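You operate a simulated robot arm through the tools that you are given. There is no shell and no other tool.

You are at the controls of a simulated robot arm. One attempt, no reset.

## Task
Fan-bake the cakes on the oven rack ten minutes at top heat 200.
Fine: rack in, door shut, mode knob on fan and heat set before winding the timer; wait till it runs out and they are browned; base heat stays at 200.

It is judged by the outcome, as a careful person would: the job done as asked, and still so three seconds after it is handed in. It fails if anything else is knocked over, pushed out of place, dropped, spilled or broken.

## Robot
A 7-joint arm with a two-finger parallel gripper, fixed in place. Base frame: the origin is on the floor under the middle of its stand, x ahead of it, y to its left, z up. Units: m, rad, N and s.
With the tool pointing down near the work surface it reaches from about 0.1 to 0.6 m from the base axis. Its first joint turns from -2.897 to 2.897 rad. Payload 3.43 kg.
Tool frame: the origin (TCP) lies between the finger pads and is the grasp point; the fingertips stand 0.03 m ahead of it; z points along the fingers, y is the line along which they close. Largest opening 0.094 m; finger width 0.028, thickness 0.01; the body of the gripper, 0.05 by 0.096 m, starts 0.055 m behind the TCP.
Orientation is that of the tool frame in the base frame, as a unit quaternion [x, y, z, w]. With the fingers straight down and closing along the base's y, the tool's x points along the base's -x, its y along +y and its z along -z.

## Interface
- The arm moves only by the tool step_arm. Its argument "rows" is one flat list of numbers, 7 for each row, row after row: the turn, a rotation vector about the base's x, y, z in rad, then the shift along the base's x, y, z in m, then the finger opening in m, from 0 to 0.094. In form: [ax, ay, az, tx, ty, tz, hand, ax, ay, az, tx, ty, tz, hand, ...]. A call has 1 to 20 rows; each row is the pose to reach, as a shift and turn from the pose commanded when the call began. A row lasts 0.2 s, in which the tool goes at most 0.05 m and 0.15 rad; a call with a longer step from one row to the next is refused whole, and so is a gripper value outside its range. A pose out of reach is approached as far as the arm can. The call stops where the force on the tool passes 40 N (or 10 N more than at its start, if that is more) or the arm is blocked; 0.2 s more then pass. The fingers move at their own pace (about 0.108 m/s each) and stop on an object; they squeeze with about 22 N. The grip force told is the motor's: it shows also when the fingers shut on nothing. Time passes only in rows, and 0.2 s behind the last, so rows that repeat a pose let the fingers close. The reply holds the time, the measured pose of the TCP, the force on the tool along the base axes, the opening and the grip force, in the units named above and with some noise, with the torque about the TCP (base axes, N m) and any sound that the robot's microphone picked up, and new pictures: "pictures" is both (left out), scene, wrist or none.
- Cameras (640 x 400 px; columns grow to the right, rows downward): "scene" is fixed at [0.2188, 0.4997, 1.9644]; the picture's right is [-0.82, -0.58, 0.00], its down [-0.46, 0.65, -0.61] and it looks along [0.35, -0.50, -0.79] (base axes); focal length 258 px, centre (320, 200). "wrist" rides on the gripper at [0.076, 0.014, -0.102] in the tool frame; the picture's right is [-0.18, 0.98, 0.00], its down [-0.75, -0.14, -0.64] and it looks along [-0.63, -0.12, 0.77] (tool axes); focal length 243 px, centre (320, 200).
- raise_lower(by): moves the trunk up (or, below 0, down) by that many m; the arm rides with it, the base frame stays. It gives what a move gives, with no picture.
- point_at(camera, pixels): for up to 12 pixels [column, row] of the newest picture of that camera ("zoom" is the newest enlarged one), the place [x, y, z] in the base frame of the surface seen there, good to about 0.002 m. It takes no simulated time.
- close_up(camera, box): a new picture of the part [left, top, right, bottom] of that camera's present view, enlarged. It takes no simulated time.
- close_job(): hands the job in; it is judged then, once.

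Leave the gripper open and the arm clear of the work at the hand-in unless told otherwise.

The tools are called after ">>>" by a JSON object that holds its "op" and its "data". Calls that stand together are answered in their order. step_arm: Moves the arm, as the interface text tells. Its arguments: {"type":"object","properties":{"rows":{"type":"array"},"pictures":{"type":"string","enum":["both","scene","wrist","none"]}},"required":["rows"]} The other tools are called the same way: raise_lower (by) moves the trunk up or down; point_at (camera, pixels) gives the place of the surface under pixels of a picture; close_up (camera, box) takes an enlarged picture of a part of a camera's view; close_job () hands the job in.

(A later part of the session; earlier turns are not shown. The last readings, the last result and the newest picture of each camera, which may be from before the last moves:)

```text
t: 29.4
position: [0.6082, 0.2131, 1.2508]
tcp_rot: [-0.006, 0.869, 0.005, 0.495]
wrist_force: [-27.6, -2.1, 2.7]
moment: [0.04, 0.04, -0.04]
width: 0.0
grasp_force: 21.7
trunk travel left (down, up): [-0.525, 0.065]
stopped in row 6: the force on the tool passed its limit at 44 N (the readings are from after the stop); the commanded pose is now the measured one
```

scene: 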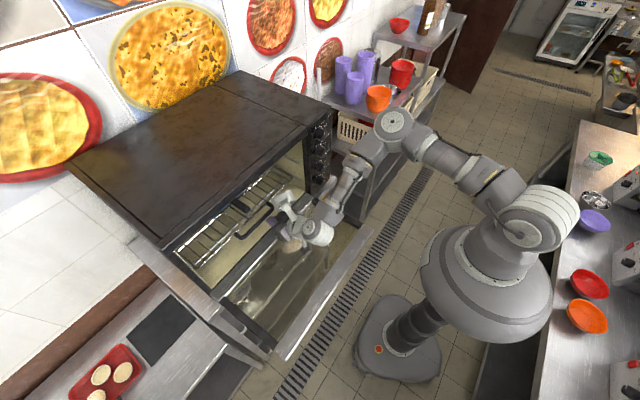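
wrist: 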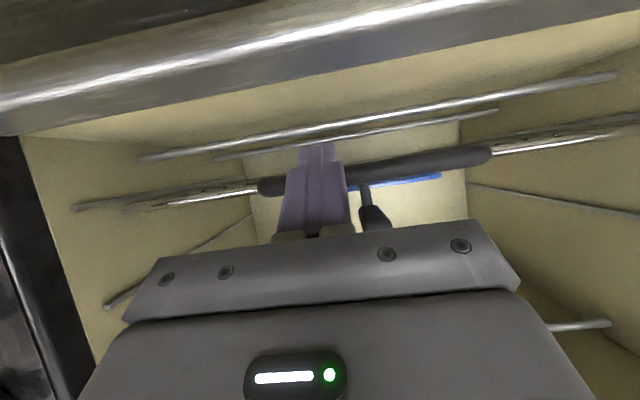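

The rack hit its end stop (44 N) with the bar at x≈0.64, so it is fully in. Now I back straight out and rise clear of the door.

>>> {"op": "step_arm", "data": {"rows": [0, 0, 0, -0.03, 0, 0.005, 0, 0, 0, 0, -0.07, 0, 0.01, 0, 0, 0, 0, -0.11, 0, 0.03, 0, 0, 0.1, 0, -0.14, 0, 0.06, 0, 0, 0.24, 0, -0.16, 0.01, 0.09, 0, 0, 0.38, 0, -0.18, 0.03, 0.12, 0, 0, 0.52, 0, -0.2, 0.05, 0.14, 0, 0, 0.66, 0, -0.22, 0.07, 0.15, 0, 0, 0.8, 0, -0.25, 0.09, 0.15, 0], "pictures": "both"}}

```text
t: 31.4
position: [0.3918, 0.2734, 1.4039]
tcp_rot: [-0.002, 0.991, 0.003, 0.133]
wrist_force: [0.7, -0.6, -0.5]
moment: [-0.03, 0.03, 0.01]
width: 0.0
grasp_force: 22.1
out of reach, approached as far as the arm can: row 8, 9
trunk travel left (down, up): [-0.525, 0.065]
```

scene: 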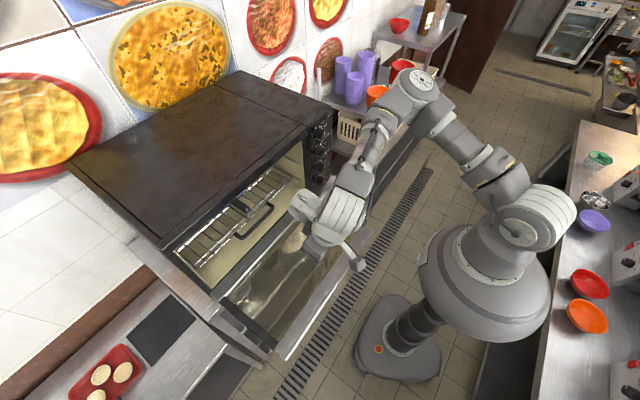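
wrist: 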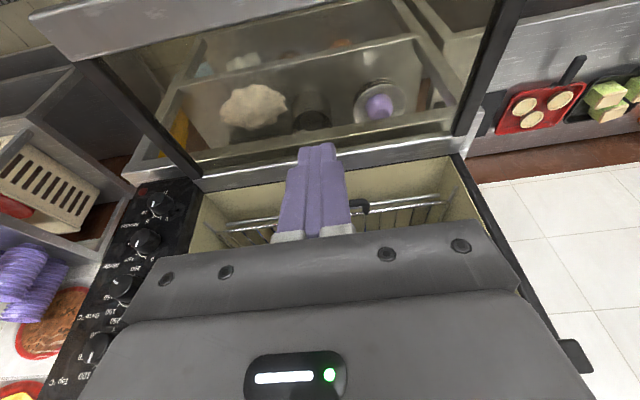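

The rack is in and the hand is out. The arm folds poorly near x<0.39 at this height. Let me look closely at the door's front edge and sides before choosing how to lift it.

>>> {"op": "close_up", "data": {"camera": "scene", "box": [200, 220, 400, 370]}}

>>> {"op": "close_up", "data": {"camera": "wrist", "box": [20, 0, 540, 200]}}

>>> {"op": "point_at", "data": {"camera": "wrist", "pixels": [[40, 30], [75, 55], [500, 0], [90, 20], [120, 100], [180, 170], [300, 110], [490, 60], [470, 120], [130, 180], [300, 170], [150, 60]]}}

```text
2.67 times, centred on (300, 295) of scene
```

zoom: 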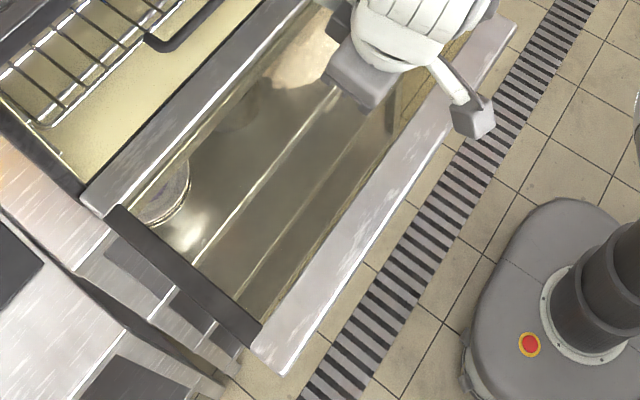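

```text
1.23 times, centred on (280, 100) of wrist
```

zoom: 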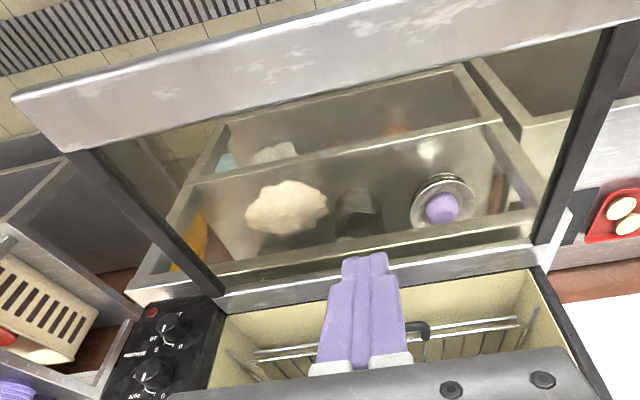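

```text
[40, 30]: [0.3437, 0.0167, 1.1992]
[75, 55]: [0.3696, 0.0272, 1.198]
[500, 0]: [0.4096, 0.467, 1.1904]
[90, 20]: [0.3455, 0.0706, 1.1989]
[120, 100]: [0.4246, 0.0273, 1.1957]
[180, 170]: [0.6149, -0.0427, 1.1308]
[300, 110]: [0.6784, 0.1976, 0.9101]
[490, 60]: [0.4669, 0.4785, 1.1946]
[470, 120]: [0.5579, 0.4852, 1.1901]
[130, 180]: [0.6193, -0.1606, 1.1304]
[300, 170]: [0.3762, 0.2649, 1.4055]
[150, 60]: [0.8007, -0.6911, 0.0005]
```

The door is a framed glass panel, its silver front strip at x≈0.337–0.37. I'll hook the fingertips under the front strip towards its left part (y≈0.40), where the arm has room, and lift. First I move left with the tool straight down.

>>> {"op": "step_arm", "data": {"rows": [0, 0.05, 0, 0, 0.03, 0, 0, 0, 0.1, 0, -0.01, 0.06, 0, 0, 0, 0.15, 0, -0.02, 0.09, 0, 0, 0, 0.2, 0, -0.04, 0.12, 0, 0, 0, 0.267, 0, -0.06, 0.14, 0, 0, 0, 0.267, 0, -0.08, 0.147, 0, 0, 0, 0.267, 0, -0.1, 0.147, 0, 0, 0, 0.267, 0, -0.122, 0.147, 0, 0], "pictures": "both"}}

```text
t: 33.2
position: [0.3292, 0.2781, 1.4074]
tcp_rot: [-0.001, 1.0, 0.004, -0.015]
wrist_force: [-0.5, 0.0, 1.2]
moment: [-0.02, -0.01, 0.0]
width: 0.0
grasp_force: 21.8
out of reach, approached as far as the arm can: row 1, 2, 3, 4, 5, 6, 7, 8
trunk travel left (down, up): [-0.525, 0.065]
```

scene: 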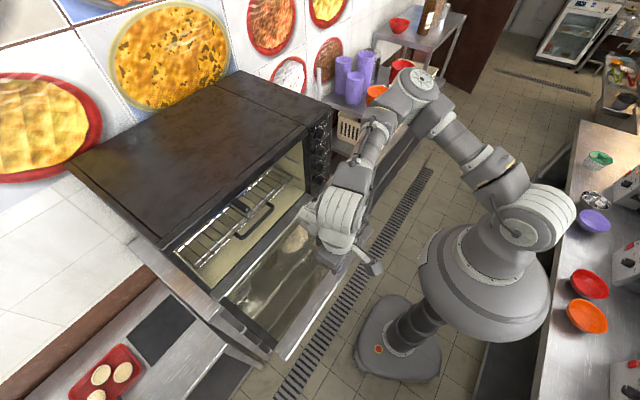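
wrist: 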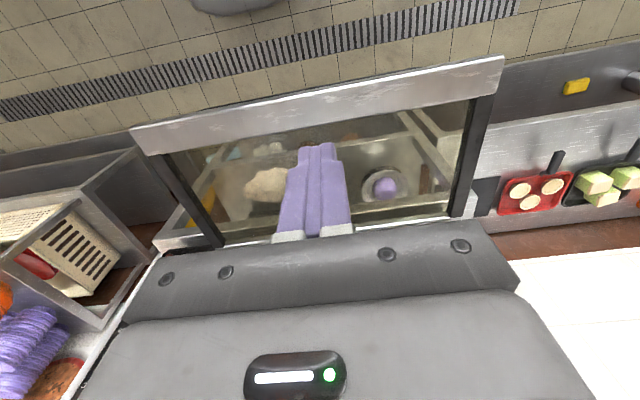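

The arm won't follow in y with this yaw; a wrist joint seems to be at its limit. I test by yawing the tool +0.6 rad (fingers' line turned outward) while moving left.

>>> {"op": "step_arm", "data": {"rows": [0, 0, 0.15, 0, 0.02, 0, 0, 0, 0, 0.3, 0, 0.04, 0, 0, 0, 0, 0.45, -0.005, 0.06, 0, 0, 0, 0, 0.6, -0.01, 0.08, 0, 0, 0, 0, 0.6, -0.02, 0.1, 0, 0, 0, 0, 0.6, -0.03, 0.12, 0, 0], "pictures": "scene"}}

```text
t: 34.6
position: [0.3402, 0.2767, 1.4275]
tcp_rot: [-0.297, 0.955, 0.0, -0.016]
wrist_force: [0.4, 0.0, -0.9]
moment: [0.06, 0.03, 0.03]
width: 0.0001
grasp_force: 22.2
out of reach, approached as far as the arm can: row 1, 2, 3, 4, 5, 6
trunk travel left (down, up): [-0.525, 0.065]
```

scene: 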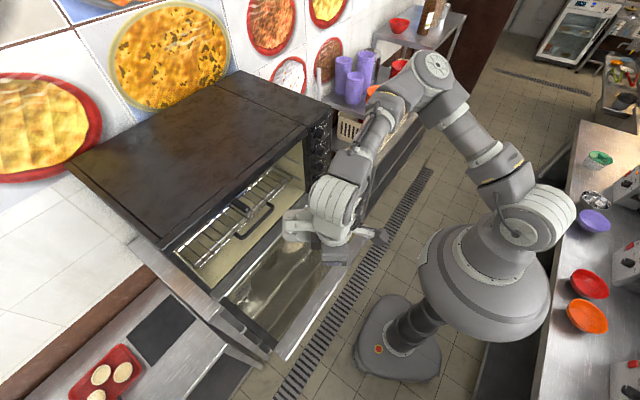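

I measure the arm's own joints in the scene to understand what blocks it.

>>> {"op": "point_at", "data": {"camera": "scene", "pixels": [[433, 72], [455, 110], [475, 140], [500, 170], [535, 210], [395, 105], [370, 135], [350, 165], [335, 200], [300, 225], [330, 255]]}}

```text
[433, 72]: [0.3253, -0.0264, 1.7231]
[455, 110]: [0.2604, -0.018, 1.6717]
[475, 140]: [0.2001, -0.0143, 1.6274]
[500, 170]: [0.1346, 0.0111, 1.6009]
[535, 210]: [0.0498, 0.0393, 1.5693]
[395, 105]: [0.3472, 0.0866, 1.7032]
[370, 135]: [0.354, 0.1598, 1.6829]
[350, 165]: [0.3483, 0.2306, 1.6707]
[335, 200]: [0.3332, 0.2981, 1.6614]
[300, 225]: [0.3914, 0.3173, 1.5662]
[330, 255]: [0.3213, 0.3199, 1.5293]
```

The elbow is folded sideways to the right, which blocks moves to the left. I return to the start pose to regain a better arm shape.

>>> {"op": "step_arm", "data": {"rows": [0, 0, -0.07, 0.008, -0.03, 0.025, 0, 0, 0, -0.14, 0.016, -0.065, 0.05, 0, 0, 0, -0.21, 0.024, -0.1, 0.075, 0, 0, 0, -0.28, 0.032, -0.135, 0.1, 0, 0, 0, -0.35, 0.04, -0.17, 0.12, 0, 0, 0, -0.42, 0.048, -0.205, 0.14, 0, 0, 0, -0.49, 0.056, -0.24, 0.15, 0, 0, 0, -0.56, 0.064, -0.275, 0.1625, 0, 0, 0, -0.6, 0.064, -0.312, 0.1625, 0], "pictures": "scene"}}

```text
t: 36.6
position: [0.401, -0.0344, 1.5901]
tcp_rot: [-0.001, 1.0, 0.005, -0.015]
wrist_force: [0.5, -1.3, 0.0]
moment: [0.01, -0.01, 0.02]
width: 0.0002
grasp_force: 22.3
trunk travel left (down, up): [-0.525, 0.065]
```

scene: 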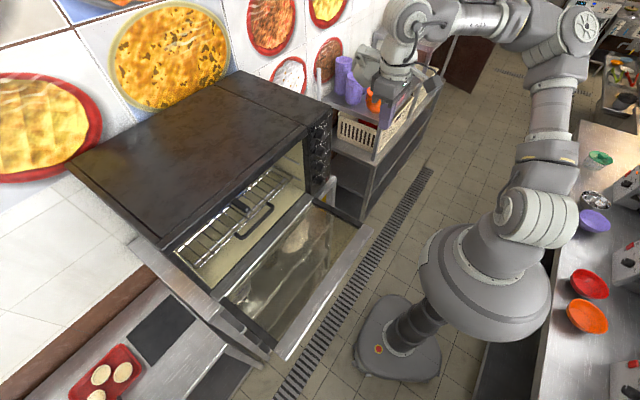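

>>> {"op": "point_at", "data": {"camera": "scene", "pixels": [[580, 25], [555, 65], [545, 150], [535, 220], [485, 15], [415, 18], [390, 60]]}}

```text
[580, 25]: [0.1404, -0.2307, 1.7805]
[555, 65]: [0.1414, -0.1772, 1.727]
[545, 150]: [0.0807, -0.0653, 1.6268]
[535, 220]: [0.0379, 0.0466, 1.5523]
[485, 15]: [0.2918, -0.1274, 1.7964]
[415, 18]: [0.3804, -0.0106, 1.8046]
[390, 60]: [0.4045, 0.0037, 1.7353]
```

From here I try moving left while still high (z≈1.59), to see whether the arm swings its base this time.

>>> {"op": "step_arm", "data": {"rows": [0, 0, 0.05, -0.005, 0.045, 0, 0, 0, 0, 0.1, -0.01, 0.09, 0, 0, 0, 0, 0.15, -0.02, 0.135, 0, 0, 0, 0, 0.2, -0.03, 0.18, 0, 0, 0, 0, 0.25, -0.04, 0.225, 0, 0, 0, 0, 0.3, -0.05, 0.27, 0, 0, 0, 0, 0.35, -0.06, 0.315, 0, 0, 0, 0, 0.4, -0.07, 0.36, 0, 0, 0, 0, 0.45, -0.08, 0.405, 0, 0, 0, 0, 0.5, -0.09, 0.45, 0, 0], "pictures": "scene"}}

```text
t: 38.8
position: [0.2888, 0.2827, 1.6887]
tcp_rot: [-0.232, 0.973, 0.001, -0.014]
wrist_force: [-1.8, -0.7, 1.4]
moment: [0.07, -0.17, 0.03]
width: 0.0
grasp_force: 22.3
out of reach, approached as far as the arm can: row 8, 9, 10
trunk travel left (down, up): [-0.525, 0.065]
```

scene: 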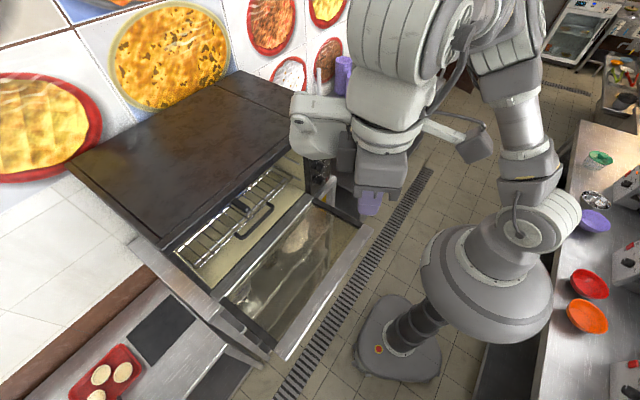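

>>> {"op": "point_at", "data": {"camera": "scene", "pixels": [[505, 40], [520, 125], [525, 175], [545, 215], [400, 40], [450, 20], [380, 170], [320, 120], [380, 100], [470, 150]]}}

>>> {"op": "step_arm", "data": {"rows": [0, 0, 0, 0, 0, 0, 0], "pictures": "wrist"}}

```text
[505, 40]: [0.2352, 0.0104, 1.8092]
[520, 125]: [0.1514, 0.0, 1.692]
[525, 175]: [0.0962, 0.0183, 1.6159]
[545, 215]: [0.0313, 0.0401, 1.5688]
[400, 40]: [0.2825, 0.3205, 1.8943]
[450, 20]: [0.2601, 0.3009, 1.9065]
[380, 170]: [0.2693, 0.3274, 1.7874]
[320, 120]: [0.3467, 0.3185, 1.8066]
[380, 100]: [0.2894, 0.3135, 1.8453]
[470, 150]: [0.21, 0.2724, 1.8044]
```

```text
t: 39.2
position: [0.2976, 0.2867, 1.6875]
tcp_rot: [-0.232, 0.973, 0.001, -0.016]
wrist_force: [-1.1, 0.5, 0.1]
moment: [-0.01, -0.04, -0.02]
width: 0.0003
grasp_force: 22.3
trunk travel left (down, up): [-0.525, 0.065]
```

wrist: 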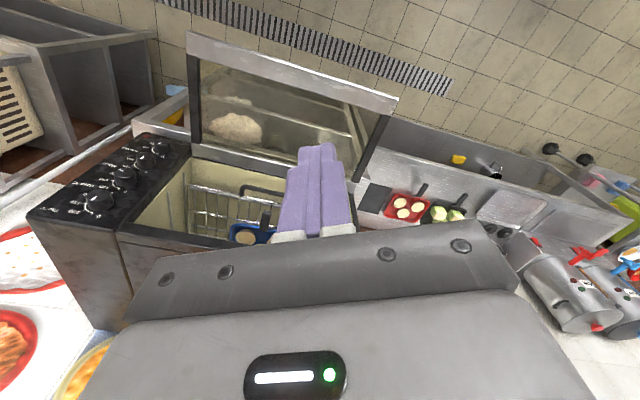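

I notice the upper arm never points left of about straight ahead: the first joint is at its end there, so the left side is out of reach. The right side is open, so I will come from the right: fingers pointing left-forward under the door's right edge (y≈0.015) near its front. First I go to (0.36, -0.10, 1.50), tool down, yaw 70°.

>>> {"op": "step_arm", "data": {"rows": [0, 0, 0.084, 0.007, -0.043, -0.0208, 0, 0, 0, 0.168, 0.014, -0.086, -0.0416, 0, 0, 0, 0.252, 0.021, -0.129, -0.0624, 0, 0, 0, 0.336, 0.028, -0.172, -0.083, 0, 0, 0, 0.42, 0.035, -0.215, -0.104, 0, 0, 0, 0.504, 0.042, -0.258, -0.125, 0, 0, 0, 0.588, 0.049, -0.301, -0.146, 0, 0, 0, 0.672, 0.056, -0.344, -0.167, 0, 0, 0, 0.754, 0.062, -0.387, -0.187, 0], "pictures": "both"}}

>>> {"op": "point_at", "data": {"camera": "scene", "pixels": [[425, 270], [440, 305], [480, 335], [545, 300], [430, 245]]}}

```text
t: 41.2
position: [0.3175, -0.0138, 1.5188]
tcp_rot: [-0.586, 0.81, -0.007, -0.016]
wrist_force: [0.0, 0.3, -0.3]
moment: [0.03, 0.03, 0.01]
width: 0.0
grasp_force: 22.3
out of reach, approached as far as the arm can: row 8, 9
trunk travel left (down, up): [-0.525, 0.065]
```

scene: 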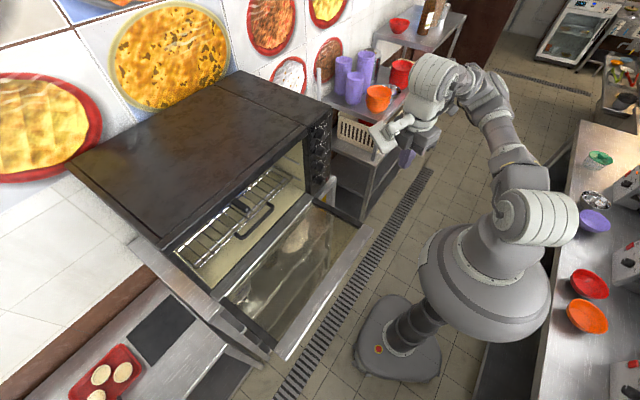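
wrist: 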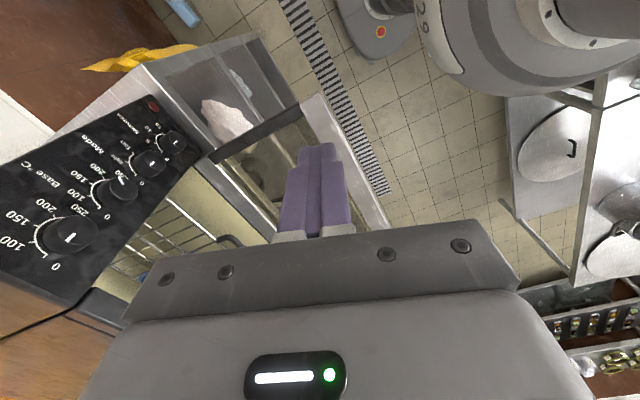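

```text
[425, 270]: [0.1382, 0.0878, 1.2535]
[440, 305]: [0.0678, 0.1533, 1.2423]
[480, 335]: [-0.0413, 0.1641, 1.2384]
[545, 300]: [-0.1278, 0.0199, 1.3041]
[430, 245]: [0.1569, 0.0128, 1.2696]
```

I'm at (0.3175, -0.014, 1.519) with yaw 71°. Next I move out to (0.42, -0.10, 1.40) while pitching up by 75°, so that the fingers point left-forward and slightly down.

>>> {"op": "step_arm", "data": {"rows": [0.138, -0.0455, 0, 0.02, -0.01, -0.012, 0, 0.276, -0.091, 0, 0.04, -0.02, -0.025, 0, 0.414, -0.1365, 0, 0.06, -0.03, -0.04, 0, 0.552, -0.182, 0, 0.08, -0.045, -0.055, 0, 0.69, -0.2275, 0, 0.1, -0.06, -0.07, 0, 0.828, -0.273, 0, 0.1, -0.075, -0.085, 0, 0.966, -0.3185, 0, 0.1, -0.09, -0.1, 0, 1.104, -0.364, 0, 0.1, -0.09, -0.11, 0, 1.2436, -0.4097, 0, 0.1, -0.09, -0.12, 0], "pictures": "both"}}

```text
t: 43.2
position: [0.4135, -0.0944, 1.3997]
tcp_rot: [-0.474, 0.649, 0.35, 0.481]
wrist_force: [-0.9, 2.2, -0.9]
moment: [-0.06, -0.05, -0.04]
width: 0.0
grasp_force: 21.8
out of reach, approached as far as the arm can: row 1, 2, 3, 4, 5, 6, 7
trunk travel left (down, up): [-0.525, 0.065]
```

scene: 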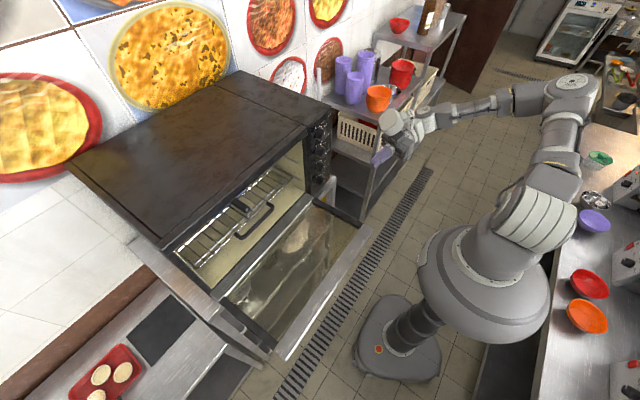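
wrist: 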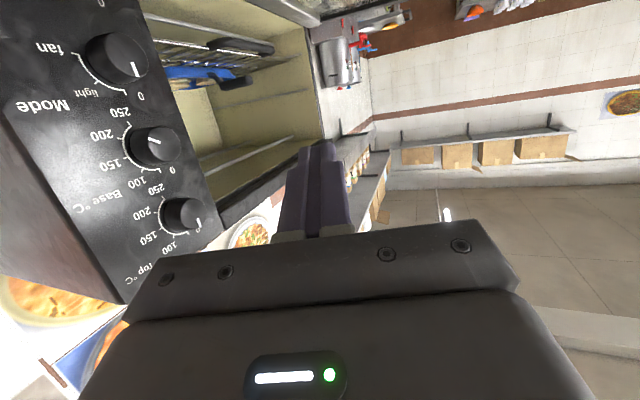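

The tool now points left and 17° down at (0.4135, -0.094, 1.40), right of the door. I descend straight down beside the door to z≈1.12 to look at its underside.

>>> {"op": "step_arm", "data": {"rows": [0, 0, 0, 0, 0, -0.045, 0, 0, 0, 0, 0, 0, -0.09, 0, 0, 0, 0, 0, 0, -0.135, 0, 0, 0, 0, 0, 0, -0.18, 0, 0, 0, 0, 0, 0, -0.225, 0, 0, 0, 0, 0, 0, -0.27, 0, 0, 0, 0, 0, 0, -0.28, 0], "pictures": "both"}}

```text
t: 44.8
position: [0.4131, -0.1021, 1.1827]
tcp_rot: [-0.474, 0.648, 0.351, 0.482]
wrist_force: [0.3, -0.2, -0.2]
moment: [-0.01, -0.04, -0.01]
width: 0.0
grasp_force: 22.2
out of reach, approached as far as the arm can: row 5, 6, 7
trunk travel left (down, up): [-0.525, 0.065]
```

scene: 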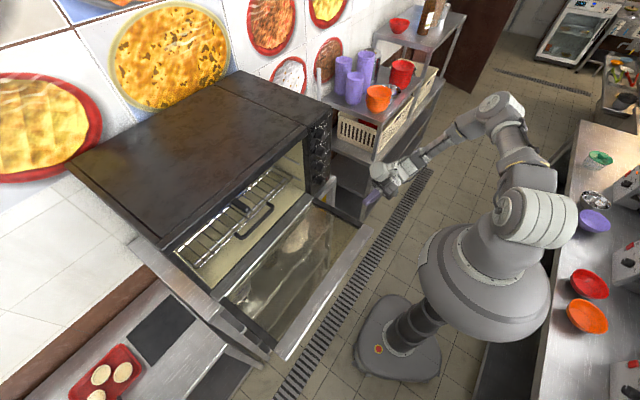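
wrist: 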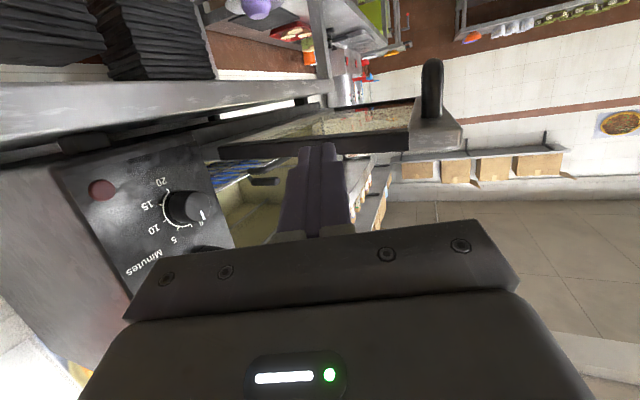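

I can now see the door edge-on, with a black handle on its outer face below the front strip at (430, 90). I measure it.

>>> {"op": "close_up", "data": {"camera": "wrist", "box": [200, 40, 500, 180]}}

>>> {"op": "point_at", "data": {"camera": "wrist", "pixels": [[432, 65], [432, 90], [432, 112], [455, 140], [440, 125], [412, 140], [225, 150], [330, 140], [300, 105], [350, 105], [415, 105]]}}

```text
2.13 times, centred on (350, 110) of wrist
```

zoom: 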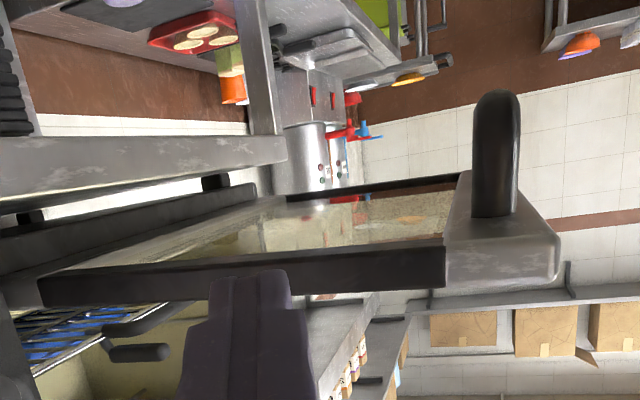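

```text
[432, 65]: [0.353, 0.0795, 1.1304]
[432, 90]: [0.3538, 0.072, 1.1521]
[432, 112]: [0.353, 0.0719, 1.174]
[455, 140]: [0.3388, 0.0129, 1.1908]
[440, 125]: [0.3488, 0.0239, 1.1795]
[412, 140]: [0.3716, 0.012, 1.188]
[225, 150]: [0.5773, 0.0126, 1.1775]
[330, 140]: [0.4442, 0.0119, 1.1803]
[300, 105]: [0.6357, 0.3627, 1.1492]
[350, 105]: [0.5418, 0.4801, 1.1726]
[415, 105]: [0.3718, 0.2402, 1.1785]
```

The door is 2 cm thick (z 1.178–1.198), with a handle post at (0.353, 0.075) reaching down to z≈1.13. The free strip at y 0.013–0.06, x≈0.39–0.42 is good for lifting. I lower the trunk 5.5 cm to get below the door.

>>> {"op": "raise_lower", "data": {"by": -0.055}}

```text
t: 45.7
position: [0.4123, -0.1017, 1.1286]
tcp_rot: [-0.475, 0.648, 0.351, 0.482]
wrist_force: [0.2, -0.7, 0.0]
moment: [0.05, 0.02, -0.02]
width: 0.0
grasp_force: 21.9
trunk travel left (down, up): [-0.47, 0.12]
```

The TCP is at z=1.1286 now. Next I slide left under the door's right edge to about (0.39, 0.035, 1.13).

>>> {"op": "step_arm", "data": {"rows": [0, 0, 0, -0.004, 0.03, 0, 0, 0, 0, 0, -0.008, 0.06, 0, 0, 0, 0, 0, -0.012, 0.09, 0, 0, 0, 0, 0, -0.016, 0.115, 0, 0, 0, 0, 0, -0.02, 0.137, 0, 0], "pictures": "both"}}

```text
t: 46.9
position: [0.3931, 0.0331, 1.1321]
tcp_rot: [-0.476, 0.649, 0.35, 0.48]
wrist_force: [-0.1, -0.6, 0.7]
moment: [0.01, -0.03, -0.02]
width: 0.0
grasp_force: 22.3
out of reach, approached as far as the arm can: row 4, 5
trunk travel left (down, up): [-0.47, 0.12]
```

scene: 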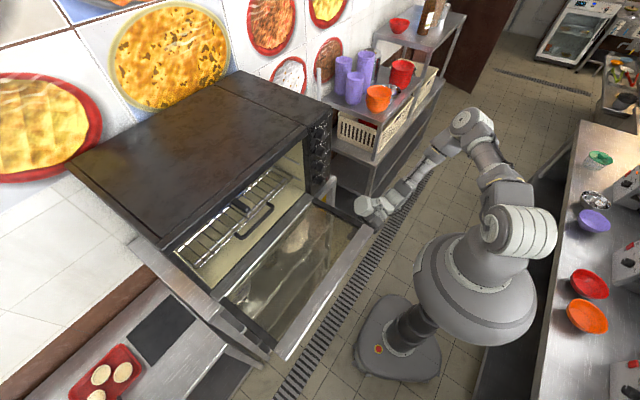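
wrist: 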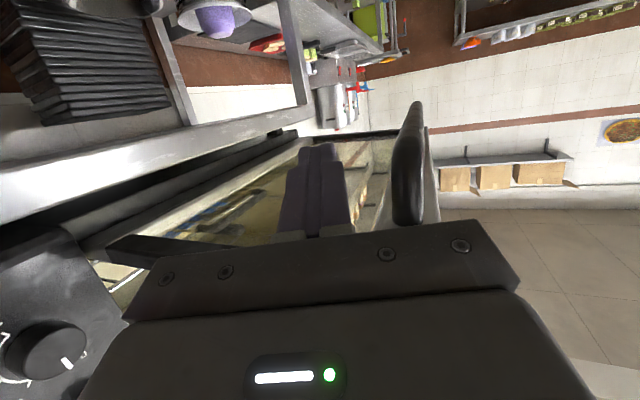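

The fingers are under the door, clear of the handle loop on the robot side. Now I lift along an arc about the hinge, first to about 30°, at 10 cm/s.

>>> {"op": "step_arm", "data": {"rows": [0, 0, 0, 0.001, 0, 0.014, 0, 0, 0, 0, 0.002, 0, 0.0275, 0, 0, 0, 0, 0.002, 0, 0.0466, 0, 0, 0, 0, 0.002, 0, 0.0659, 0, 0, 0, 0, 0.0022, 0, 0.0847, 0, 0, 0, -0.04, 0.0064, 0, 0.1044, 0, 0, 0, -0.08, 0.0119, 0, 0.1231, 0, 0, 0, -0.122, 0.0185, 0, 0.141, 0], "pictures": "both"}}

```text
t: 48.7
position: [0.4122, 0.0341, 1.2764]
tcp_rot: [-0.434, 0.676, 0.32, 0.503]
wrist_force: [-0.6, -0.4, -0.2]
moment: [-0.04, -0.05, -0.07]
width: 0.0001
grasp_force: 22.2
trunk travel left (down, up): [-0.47, 0.12]
```

scene: 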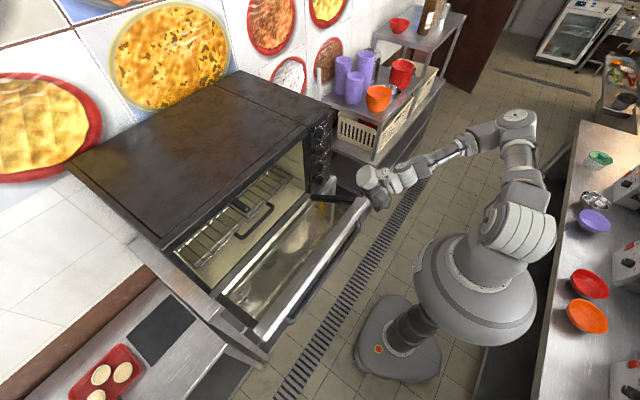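
wrist: 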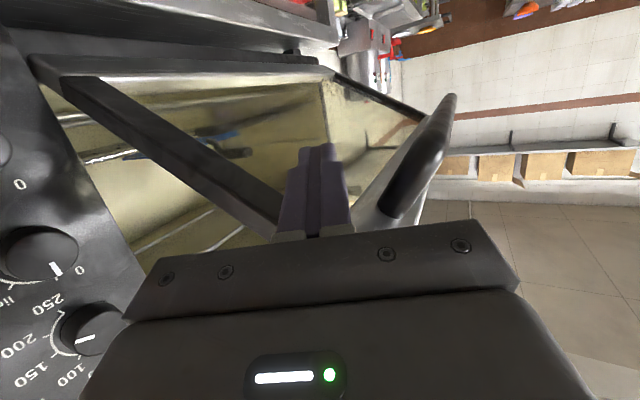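

The door rises easily with almost no force. I continue the arc to about 75°, turning the tool towards +x so the hand stays clear of the knobs.

>>> {"op": "step_arm", "data": {"rows": [0, 0, -0.058, 0.0076, 0, 0.0159, 0, 0, 0, -0.116, 0.0162, 0, 0.0304, 0, 0, 0, -0.175, 0.0255, 0, 0.044, 0, 0, 0, -0.233, 0.0357, 0, 0.057, 0, 0, 0, -0.291, 0.0465, 0, 0.0689, 0, 0, 0, -0.349, 0.0579, 0, 0.0792, 0, 0, 0, -0.407, 0.0707, 0, 0.0894, 0, 0, 0, -0.465, 0.0842, 0, 0.0989, 0, 0, 0, -0.524, 0.098, 0, 0.1067, 0], "pictures": "both"}}

```text
t: 50.7
position: [0.5105, 0.0366, 1.3822]
tcp_rot: [-0.244, 0.766, 0.179, 0.568]
wrist_force: [-0.5, 0.9, 0.4]
moment: [-0.05, 0.01, 0.0]
width: 0.0001
grasp_force: 22.0
trunk travel left (down, up): [-0.47, 0.12]
```

scene: 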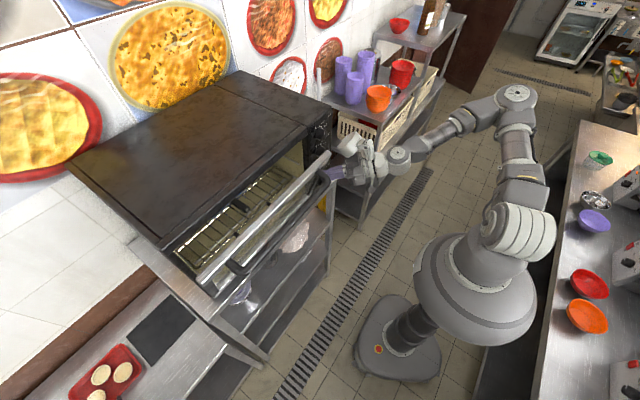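
wrist: 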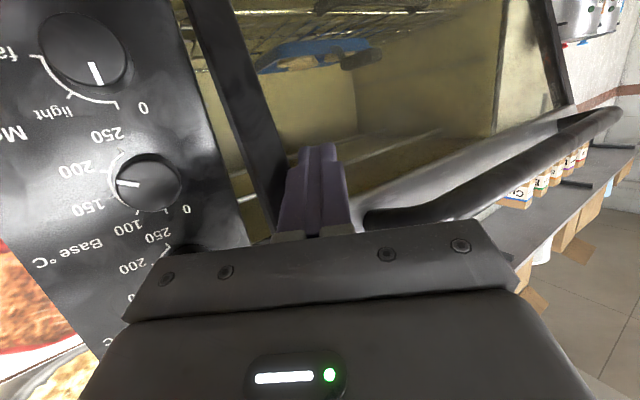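

The door is at about 70°, and the knobs and handle are clear of the hand. I close the rest and push gently in +x until it seats.

>>> {"op": "step_arm", "data": {"rows": [0, 0, -0.03, 0.0159, 0, 0.0067, 0, 0, 0, -0.06, 0.0321, 0, 0.0127, 0, 0, 0, -0.075, 0.041, 0, 0.0155, 0, 0, 0, -0.087, 0.0486, 0, 0.0182, 0, 0, 0, -0.087, 0.053, 0, 0.0182, 0, 0, 0, -0.087, 0.057, 0, 0.0182, 0, 0, 0, -0.087, 0.061, 0, 0.0182, 0, 0, 0, -0.087, 0.065, 0, 0.0182, 0], "pictures": "both"}}

```text
t: 52.5
position: [0.5754, 0.0356, 1.4004]
tcp_rot: [-0.211, 0.775, 0.154, 0.575]
wrist_force: [-0.9, 0.4, -0.4]
moment: [0.03, 0.02, -0.02]
width: 0.0
grasp_force: 22.0
trunk travel left (down, up): [-0.47, 0.12]
```

scene: 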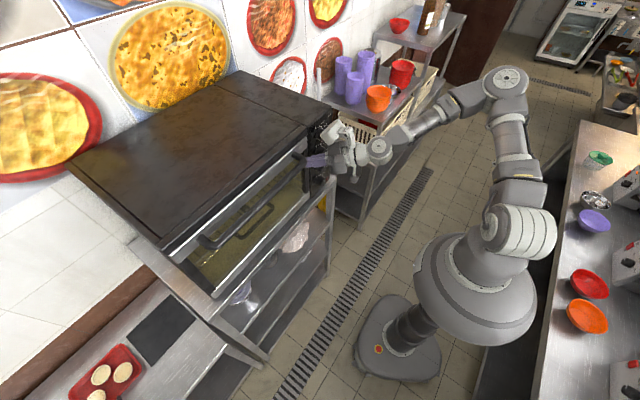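
wrist: 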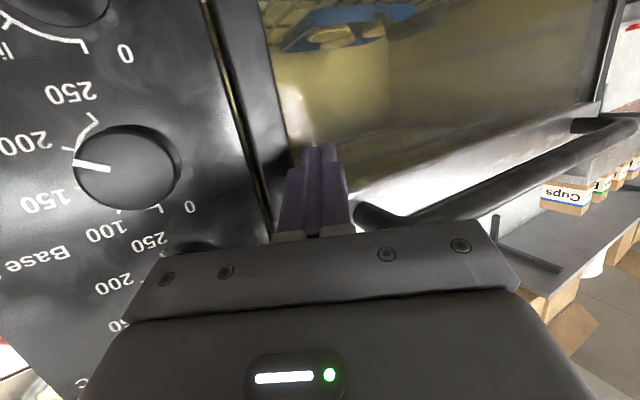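

It still moves freely with no resistance. I push on another 2.5 cm in small steps.

>>> {"op": "step_arm", "data": {"rows": [0, 0, 0, 0.004, 0, 0, 0, 0, 0, 0, 0.008, 0, 0, 0, 0, 0, 0, 0.012, 0, 0, 0, 0, 0, 0, 0.016, 0, 0, 0, 0, 0, 0, 0.02, 0, 0, 0, 0, 0, 0, 0.025, 0, 0, 0], "pictures": "both"}}

```text
t: 53.5
position: [0.5809, 0.0354, 1.4006]
tcp_rot: [-0.215, 0.775, 0.158, 0.573]
wrist_force: [-33.7, -7.4, 9.3]
moment: [0.13, -0.4, 0.03]
width: 0.0001
grasp_force: 22.0
trunk travel left (down, up): [-0.47, 0.12]
stopped in row 5: the force on the tool passed its limit at 46 N (the readings are from after the stop); the commanded pose is now the measured one
```

scene: 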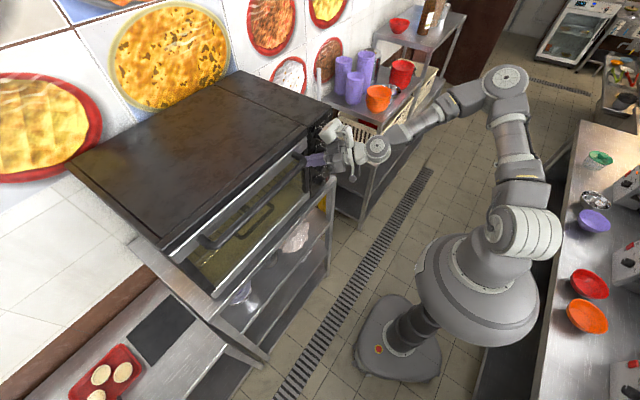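
wrist: 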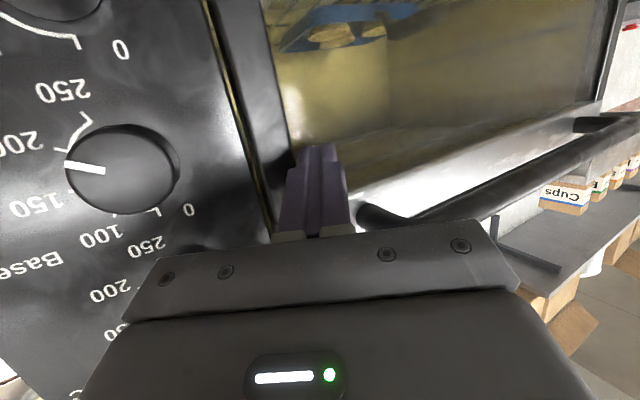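

The door is seated (46 N). I back straight off in -x and check that it stays shut.

>>> {"op": "step_arm", "data": {"rows": [0, 0, 0, -0.02, 0, 0, 0, 0, 0, 0, -0.05, 0, 0, 0, 0, 0, 0, -0.09, 0, 0, 0, 0, 0, 0, -0.13, -0.01, 0, 0, 0, 0, 0, -0.15, -0.03, 0, 0], "pictures": "both"}}

```text
t: 54.8
position: [0.4529, -0.0011, 1.398]
tcp_rot: [-0.213, 0.777, 0.157, 0.572]
wrist_force: [-0.4, -0.2, -0.3]
moment: [0.04, -0.02, -0.02]
width: 0.0001
grasp_force: 22.1
out of reach, approached as far as the arm can: row 4, 5
trunk travel left (down, up): [-0.47, 0.12]
```

scene: 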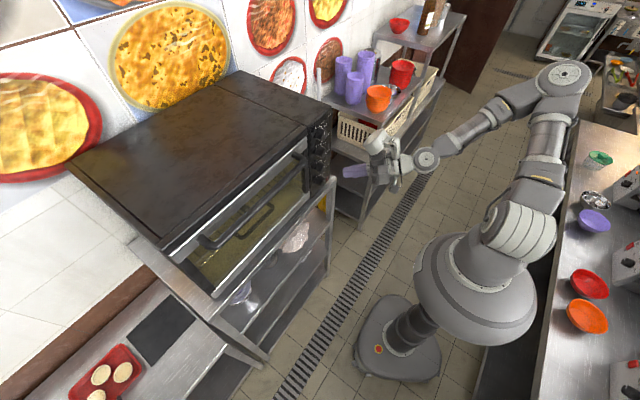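
wrist: 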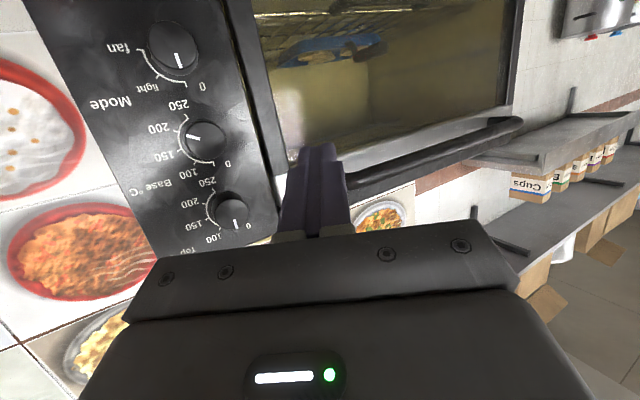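

The door stays shut. I check that it is flush and look closely at the knobs.

>>> {"op": "point_at", "data": {"camera": "wrist", "pixels": [[262, 100], [275, 150], [500, 105], [430, 155], [245, 100], [295, 155], [420, 125], [255, 30], [512, 60]]}}

>>> {"op": "close_up", "data": {"camera": "wrist", "box": [70, 0, 290, 250]}}

>>> {"op": "close_up", "data": {"camera": "scene", "box": [150, 100, 350, 310]}}

```text
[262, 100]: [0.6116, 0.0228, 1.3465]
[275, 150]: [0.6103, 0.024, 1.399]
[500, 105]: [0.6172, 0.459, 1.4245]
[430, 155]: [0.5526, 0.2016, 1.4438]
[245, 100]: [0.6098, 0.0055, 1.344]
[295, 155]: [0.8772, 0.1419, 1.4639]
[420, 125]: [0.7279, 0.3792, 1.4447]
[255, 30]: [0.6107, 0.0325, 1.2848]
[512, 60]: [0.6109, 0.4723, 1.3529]
```

```text
1.60 times, centred on (180, 125) of wrist
```

zoom: 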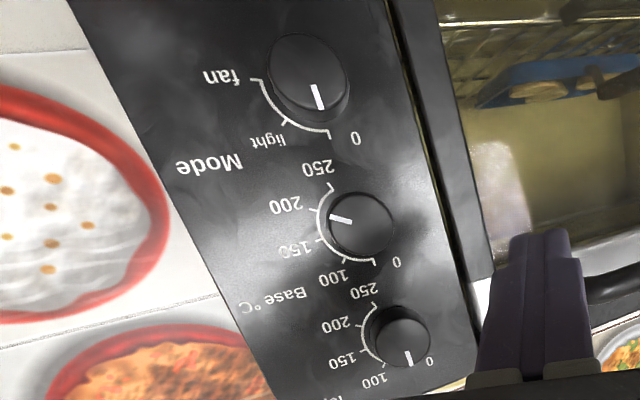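

```text
1.90 times, centred on (250, 205) of scene
```

zoom: 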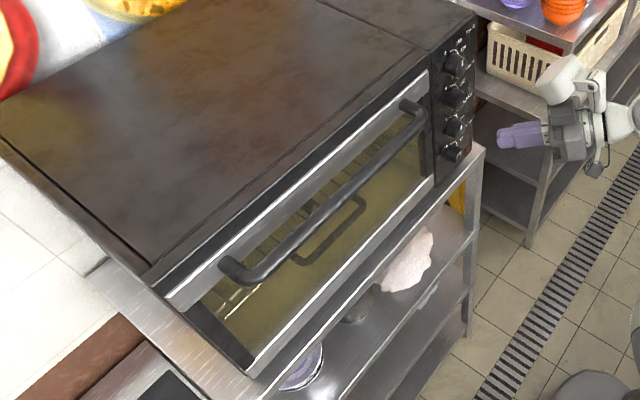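

The door frame is flush with the panel (x≈0.611). Now I measure the Mode dial's ticks and knob positions.

>>> {"op": "point_at", "data": {"camera": "wrist", "pixels": [[184, 83], [159, 76], [150, 49], [178, 60], [172, 45], [197, 138], [191, 136], [236, 222], [179, 131], [186, 118], [190, 170]]}}

>>> {"op": "close_up", "data": {"camera": "wrist", "box": [110, 10, 260, 110]}}

```text
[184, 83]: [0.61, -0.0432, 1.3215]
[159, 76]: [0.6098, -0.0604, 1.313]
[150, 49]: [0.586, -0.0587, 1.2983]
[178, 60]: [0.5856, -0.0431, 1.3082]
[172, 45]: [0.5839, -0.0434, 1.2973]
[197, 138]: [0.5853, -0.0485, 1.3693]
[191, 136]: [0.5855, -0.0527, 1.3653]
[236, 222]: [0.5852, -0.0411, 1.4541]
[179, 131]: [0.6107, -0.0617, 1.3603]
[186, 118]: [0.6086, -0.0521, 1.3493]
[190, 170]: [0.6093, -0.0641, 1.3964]
```

```text
4.00 times, centred on (185, 60) of wrist
```

zoom: 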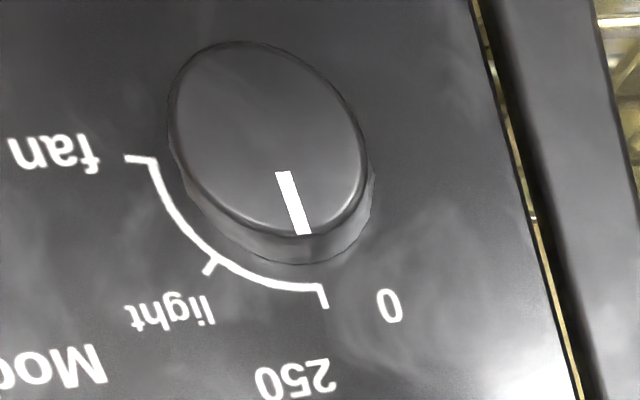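

>>> {"op": "point_at", "data": {"camera": "zoom", "pixels": [[130, 158], [152, 162], [210, 265], [324, 300], [320, 288], [287, 172], [305, 235], [265, 45], [170, 130], [360, 150], [310, 265]]}}

```text
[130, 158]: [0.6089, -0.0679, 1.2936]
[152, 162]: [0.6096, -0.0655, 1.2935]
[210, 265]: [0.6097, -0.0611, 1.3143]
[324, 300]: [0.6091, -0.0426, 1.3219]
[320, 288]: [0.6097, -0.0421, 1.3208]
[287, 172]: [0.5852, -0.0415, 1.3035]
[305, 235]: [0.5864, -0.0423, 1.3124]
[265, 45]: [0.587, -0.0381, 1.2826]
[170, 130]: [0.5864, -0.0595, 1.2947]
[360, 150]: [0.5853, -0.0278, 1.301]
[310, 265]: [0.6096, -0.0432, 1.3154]
```

Dial geometry: knobs are about 34 mm across, axes at y≈-0.043. Mode axis is at z≈1.2985 with light ≈50° and fan ≈101°; Top axis z≈1.445 with 200 at ≈120°; the timer 10 mark is near 80°. I now point the tool straight at +x in front of the Mode knob, standing off at x=0.50.

>>> {"op": "step_arm", "data": {"rows": [0.0135, -0.0491, -0.0887, 0.008, -0.007, -0.017, 0.05, 0.027, -0.0982, -0.1773, 0.016, -0.014, -0.034, 0.05, 0.0405, -0.1473, -0.266, 0.024, -0.021, -0.05, 0.05, 0.0539, -0.1964, -0.3547, 0.032, -0.028, -0.066, 0.05, 0.0674, -0.2455, -0.4433, 0.04, -0.035, -0.083, 0.05, 0.0809, -0.2946, -0.532, 0.047, -0.042, -0.0995, 0.05, 0.0809, -0.2946, -0.532, 0.047, -0.042, -0.0995, 0.05], "pictures": "both"}}

```text
t: 56.4
position: [0.4996, -0.0437, 1.2975]
tcp_rot: [0.002, 0.706, -0.002, 0.708]
wrist_force: [-0.1, 0.3, -0.2]
moment: [-0.03, 0.0, 0.01]
width: 0.0501
grasp_force: 0.0
out of reach, approached as far as the arm can: row 1, 2
trunk travel left (down, up): [-0.47, 0.12]
```

scene: 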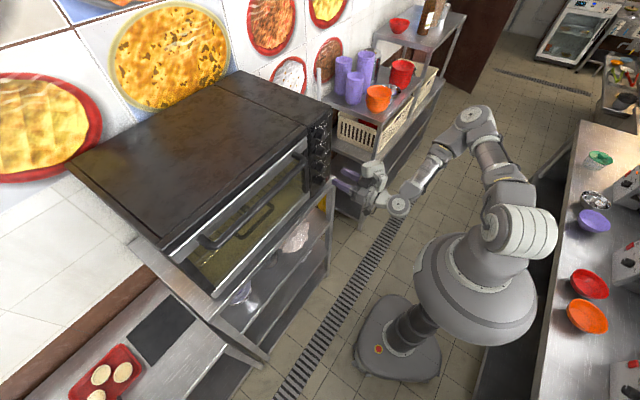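
wrist: 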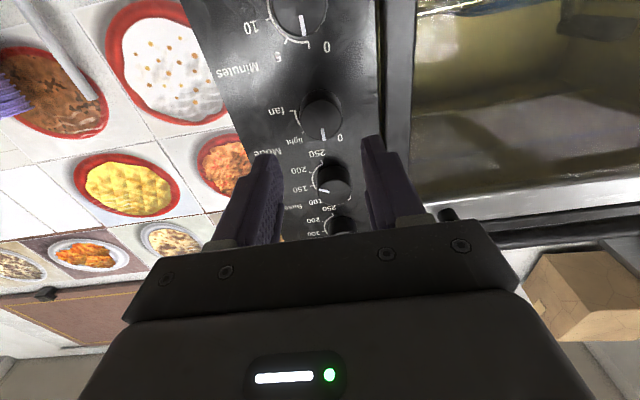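

The tool is square to the panel at (0.4996, -0.0437, 1.2975). I measure the knob centres again from this frontal view.

>>> {"op": "close_up", "data": {"camera": "wrist", "box": [220, 0, 390, 240]}}

>>> {"op": "point_at", "data": {"camera": "wrist", "pixels": [[302, 114], [342, 112], [322, 94], [324, 137], [275, 12], [327, 10], [300, 35], [314, 187], [350, 185]]}}

```text
1.67 times, centred on (305, 120) of wrist
```

zoom: 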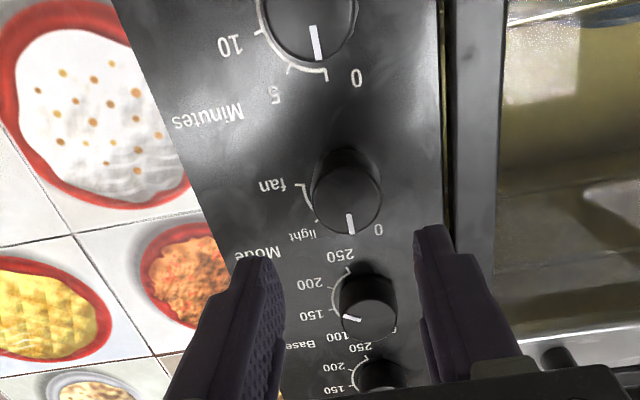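

```text
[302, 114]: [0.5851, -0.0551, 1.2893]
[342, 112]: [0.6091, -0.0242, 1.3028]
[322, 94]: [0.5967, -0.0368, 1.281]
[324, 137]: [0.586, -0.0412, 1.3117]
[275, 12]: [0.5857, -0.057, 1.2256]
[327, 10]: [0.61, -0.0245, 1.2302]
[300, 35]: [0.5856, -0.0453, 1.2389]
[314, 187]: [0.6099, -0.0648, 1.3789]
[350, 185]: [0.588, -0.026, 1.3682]
```

The centres agree (y≈-0.043, Mode z≈1.298). I roll the tool -50° about its axis so there is room for a 100° turn, then advance so the fingertips go over the Mode knob (TCP x≈0.575), fingers open 5 cm.

>>> {"op": "step_arm", "data": {"rows": [-0.145, 0, 0, 0, 0, 0, 0.05, -0.29, 0, 0, 0, 0, 0, 0.05, -0.435, 0, 0, 0, 0, 0, 0.05, -0.58, 0, 0, 0, 0, 0, 0.05, -0.725, 0, 0, 0, 0, 0, 0.05, -0.873, 0, 0, 0, 0.0005, 0.0005, 0.05, -0.873, 0, 0, 0.02, 0.0005, 0.0005, 0.05, -0.873, 0, 0, 0.035, 0.0005, 0.0005, 0.05], "pictures": "wrist"}}

```text
t: 58.1
position: [0.5359, -0.0408, 1.2988]
tcp_rot: [-0.299, 0.64, -0.3, 0.642]
wrist_force: [0.9, -0.8, -0.4]
moment: [-0.05, 0.0, -0.02]
width: 0.0501
grasp_force: 0.0
trunk travel left (down, up): [-0.47, 0.12]
```

wrist: 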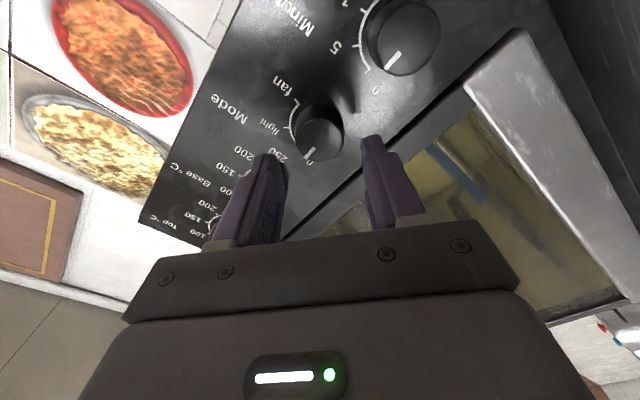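

The knob at (320, 130) lies between the fingertips. I advance 4 cm more to straddle it, then close.

>>> {"op": "step_arm", "data": {"rows": [0, 0, 0, 0.014, -0.001, 0, 0.05, 0, 0, 0, 0.028, -0.001, 0, 0.05, 0, 0, 0, 0.04, -0.001, 0, 0.05, 0, 0, 0, 0.04, -0.001, 0, 0.05], "pictures": "wrist"}}

```text
t: 59.1
position: [0.575, -0.042, 1.2986]
tcp_rot: [-0.298, 0.641, -0.299, 0.641]
wrist_force: [0.3, -0.8, -0.2]
moment: [-0.01, 0.03, 0.02]
width: 0.0498
grasp_force: 0.1
trunk travel left (down, up): [-0.47, 0.12]
```

wrist: 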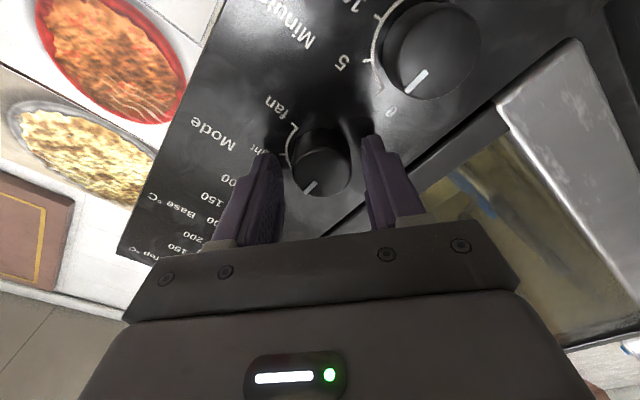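

The knob is centred between the fingers. I close on it.

>>> {"op": "step_arm", "data": {"rows": [0, 0, 0, 0, 0, 0, 0.0, 0, 0, 0, 0, 0, 0, 0.0, 0, 0, 0, 0, 0, 0, 0.0], "pictures": "wrist"}}

```text
t: 60.0
position: [0.5755, -0.0414, 1.2984]
tcp_rot: [-0.3, 0.641, -0.298, 0.641]
wrist_force: [-2.7, 3.0, -9.4]
moment: [0.02, 0.13, 0.4]
width: 0.0349
grasp_force: 44.9
trunk travel left (down, up): [-0.47, 0.12]
```

wrist: 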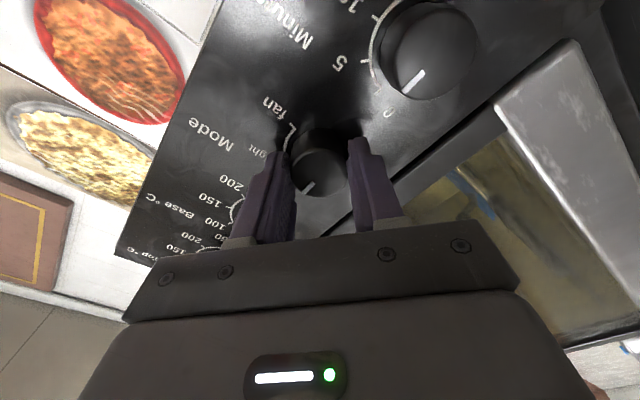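

The grip holds at 34.9 mm. I turn clockwise (about +x) towards fan, about 100°, in small rows.

>>> {"op": "step_arm", "data": {"rows": [0.1, 0, 0, 0, 0, -0.0005, 0.0, 0.22, 0, 0, 0, 0, -0.001, 0.0, 0.34, 0, 0, 0, 0, -0.001, 0.0, 0.46, 0, 0, 0, 0, -0.001, 0.0, 0.58, 0, 0, 0, 0, -0.001, 0.0, 0.7, 0, 0, 0, 0, -0.001, 0.0, 0.82, 0, 0, 0, 0, -0.001, 0.0, 0.94, 0, 0, 0, 0, -0.001, 0.0, 1.06, 0, 0, 0, 0, -0.001, 0.0, 1.18, 0, 0, 0, 0, -0.001, 0.0, 1.3, 0, 0, 0, 0, -0.001, 0.0, 1.42, 0, 0, 0, 0, -0.001, 0.0, 1.54, 0, 0, 0, 0, -0.001, 0.0, 1.66, 0, 0, 0, 0, -0.001, 0.0, 1.76, 0, 0, 0, 0, -0.001, 0.0], "pictures": "both"}}

```text
t: 63.1
position: [0.5765, -0.042, 1.2977]
tcp_rot: [0.305, 0.638, 0.304, 0.638]
wrist_force: [-14.8, -2.4, -22.0]
moment: [-0.51, 0.57, -0.46]
width: 0.0353
grasp_force: 45.1
trunk travel left (down, up): [-0.47, 0.12]
```

scene: 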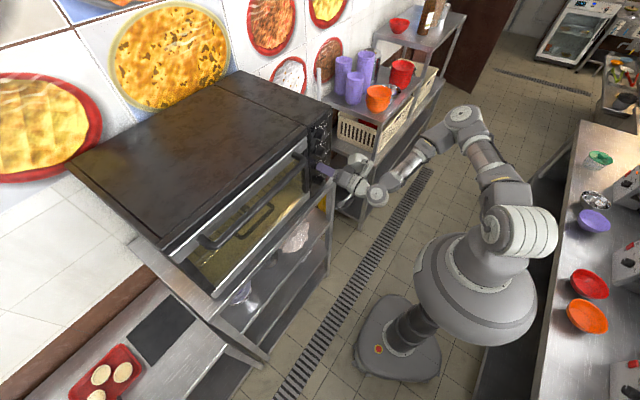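
wrist: 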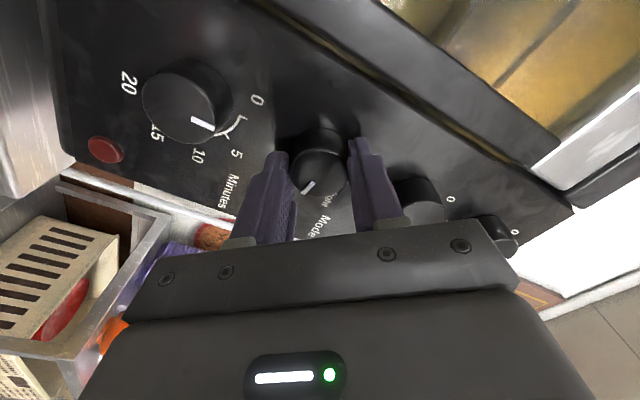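

The tool turned 101° and the knob pointer followed (interior is lit now). I release and back off a little to read the dial.

>>> {"op": "step_arm", "data": {"rows": [0, 0, 0, 0, 0, 0, 0.05, 0, 0, 0, 0, 0, 0, 0.05, 0, 0, 0, -0.03, 0, 0, 0.05, 0, 0, 0, -0.06, 0, 0, 0.05, 0, 0, 0, -0.075, 0, 0, 0.05], "pictures": "wrist"}}

>>> {"op": "close_up", "data": {"camera": "wrist", "box": [150, 60, 500, 260]}}

```text
t: 64.3
position: [0.5003, -0.0408, 1.2978]
tcp_rot: [0.304, 0.638, 0.303, 0.639]
wrist_force: [-0.2, -0.1, -0.8]
moment: [-0.03, -0.01, -0.02]
width: 0.0502
grasp_force: 0.1
trunk travel left (down, up): [-0.47, 0.12]
```

wrist: 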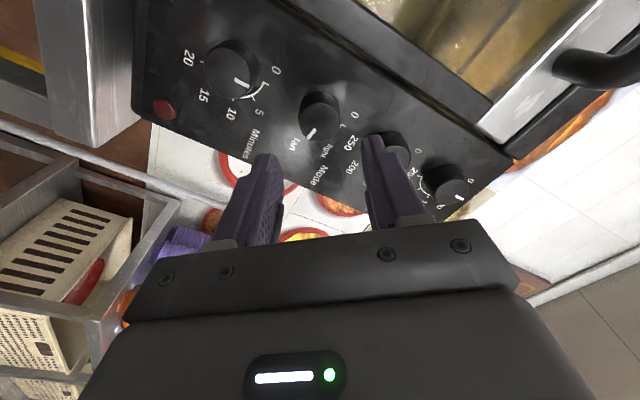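

```text
1.83 times, centred on (325, 160) of wrist
```

zoom: 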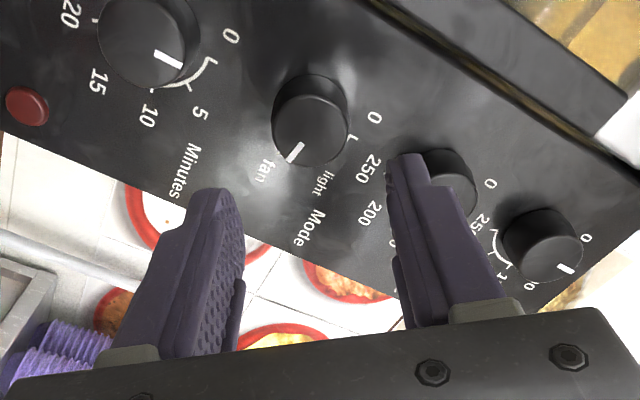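

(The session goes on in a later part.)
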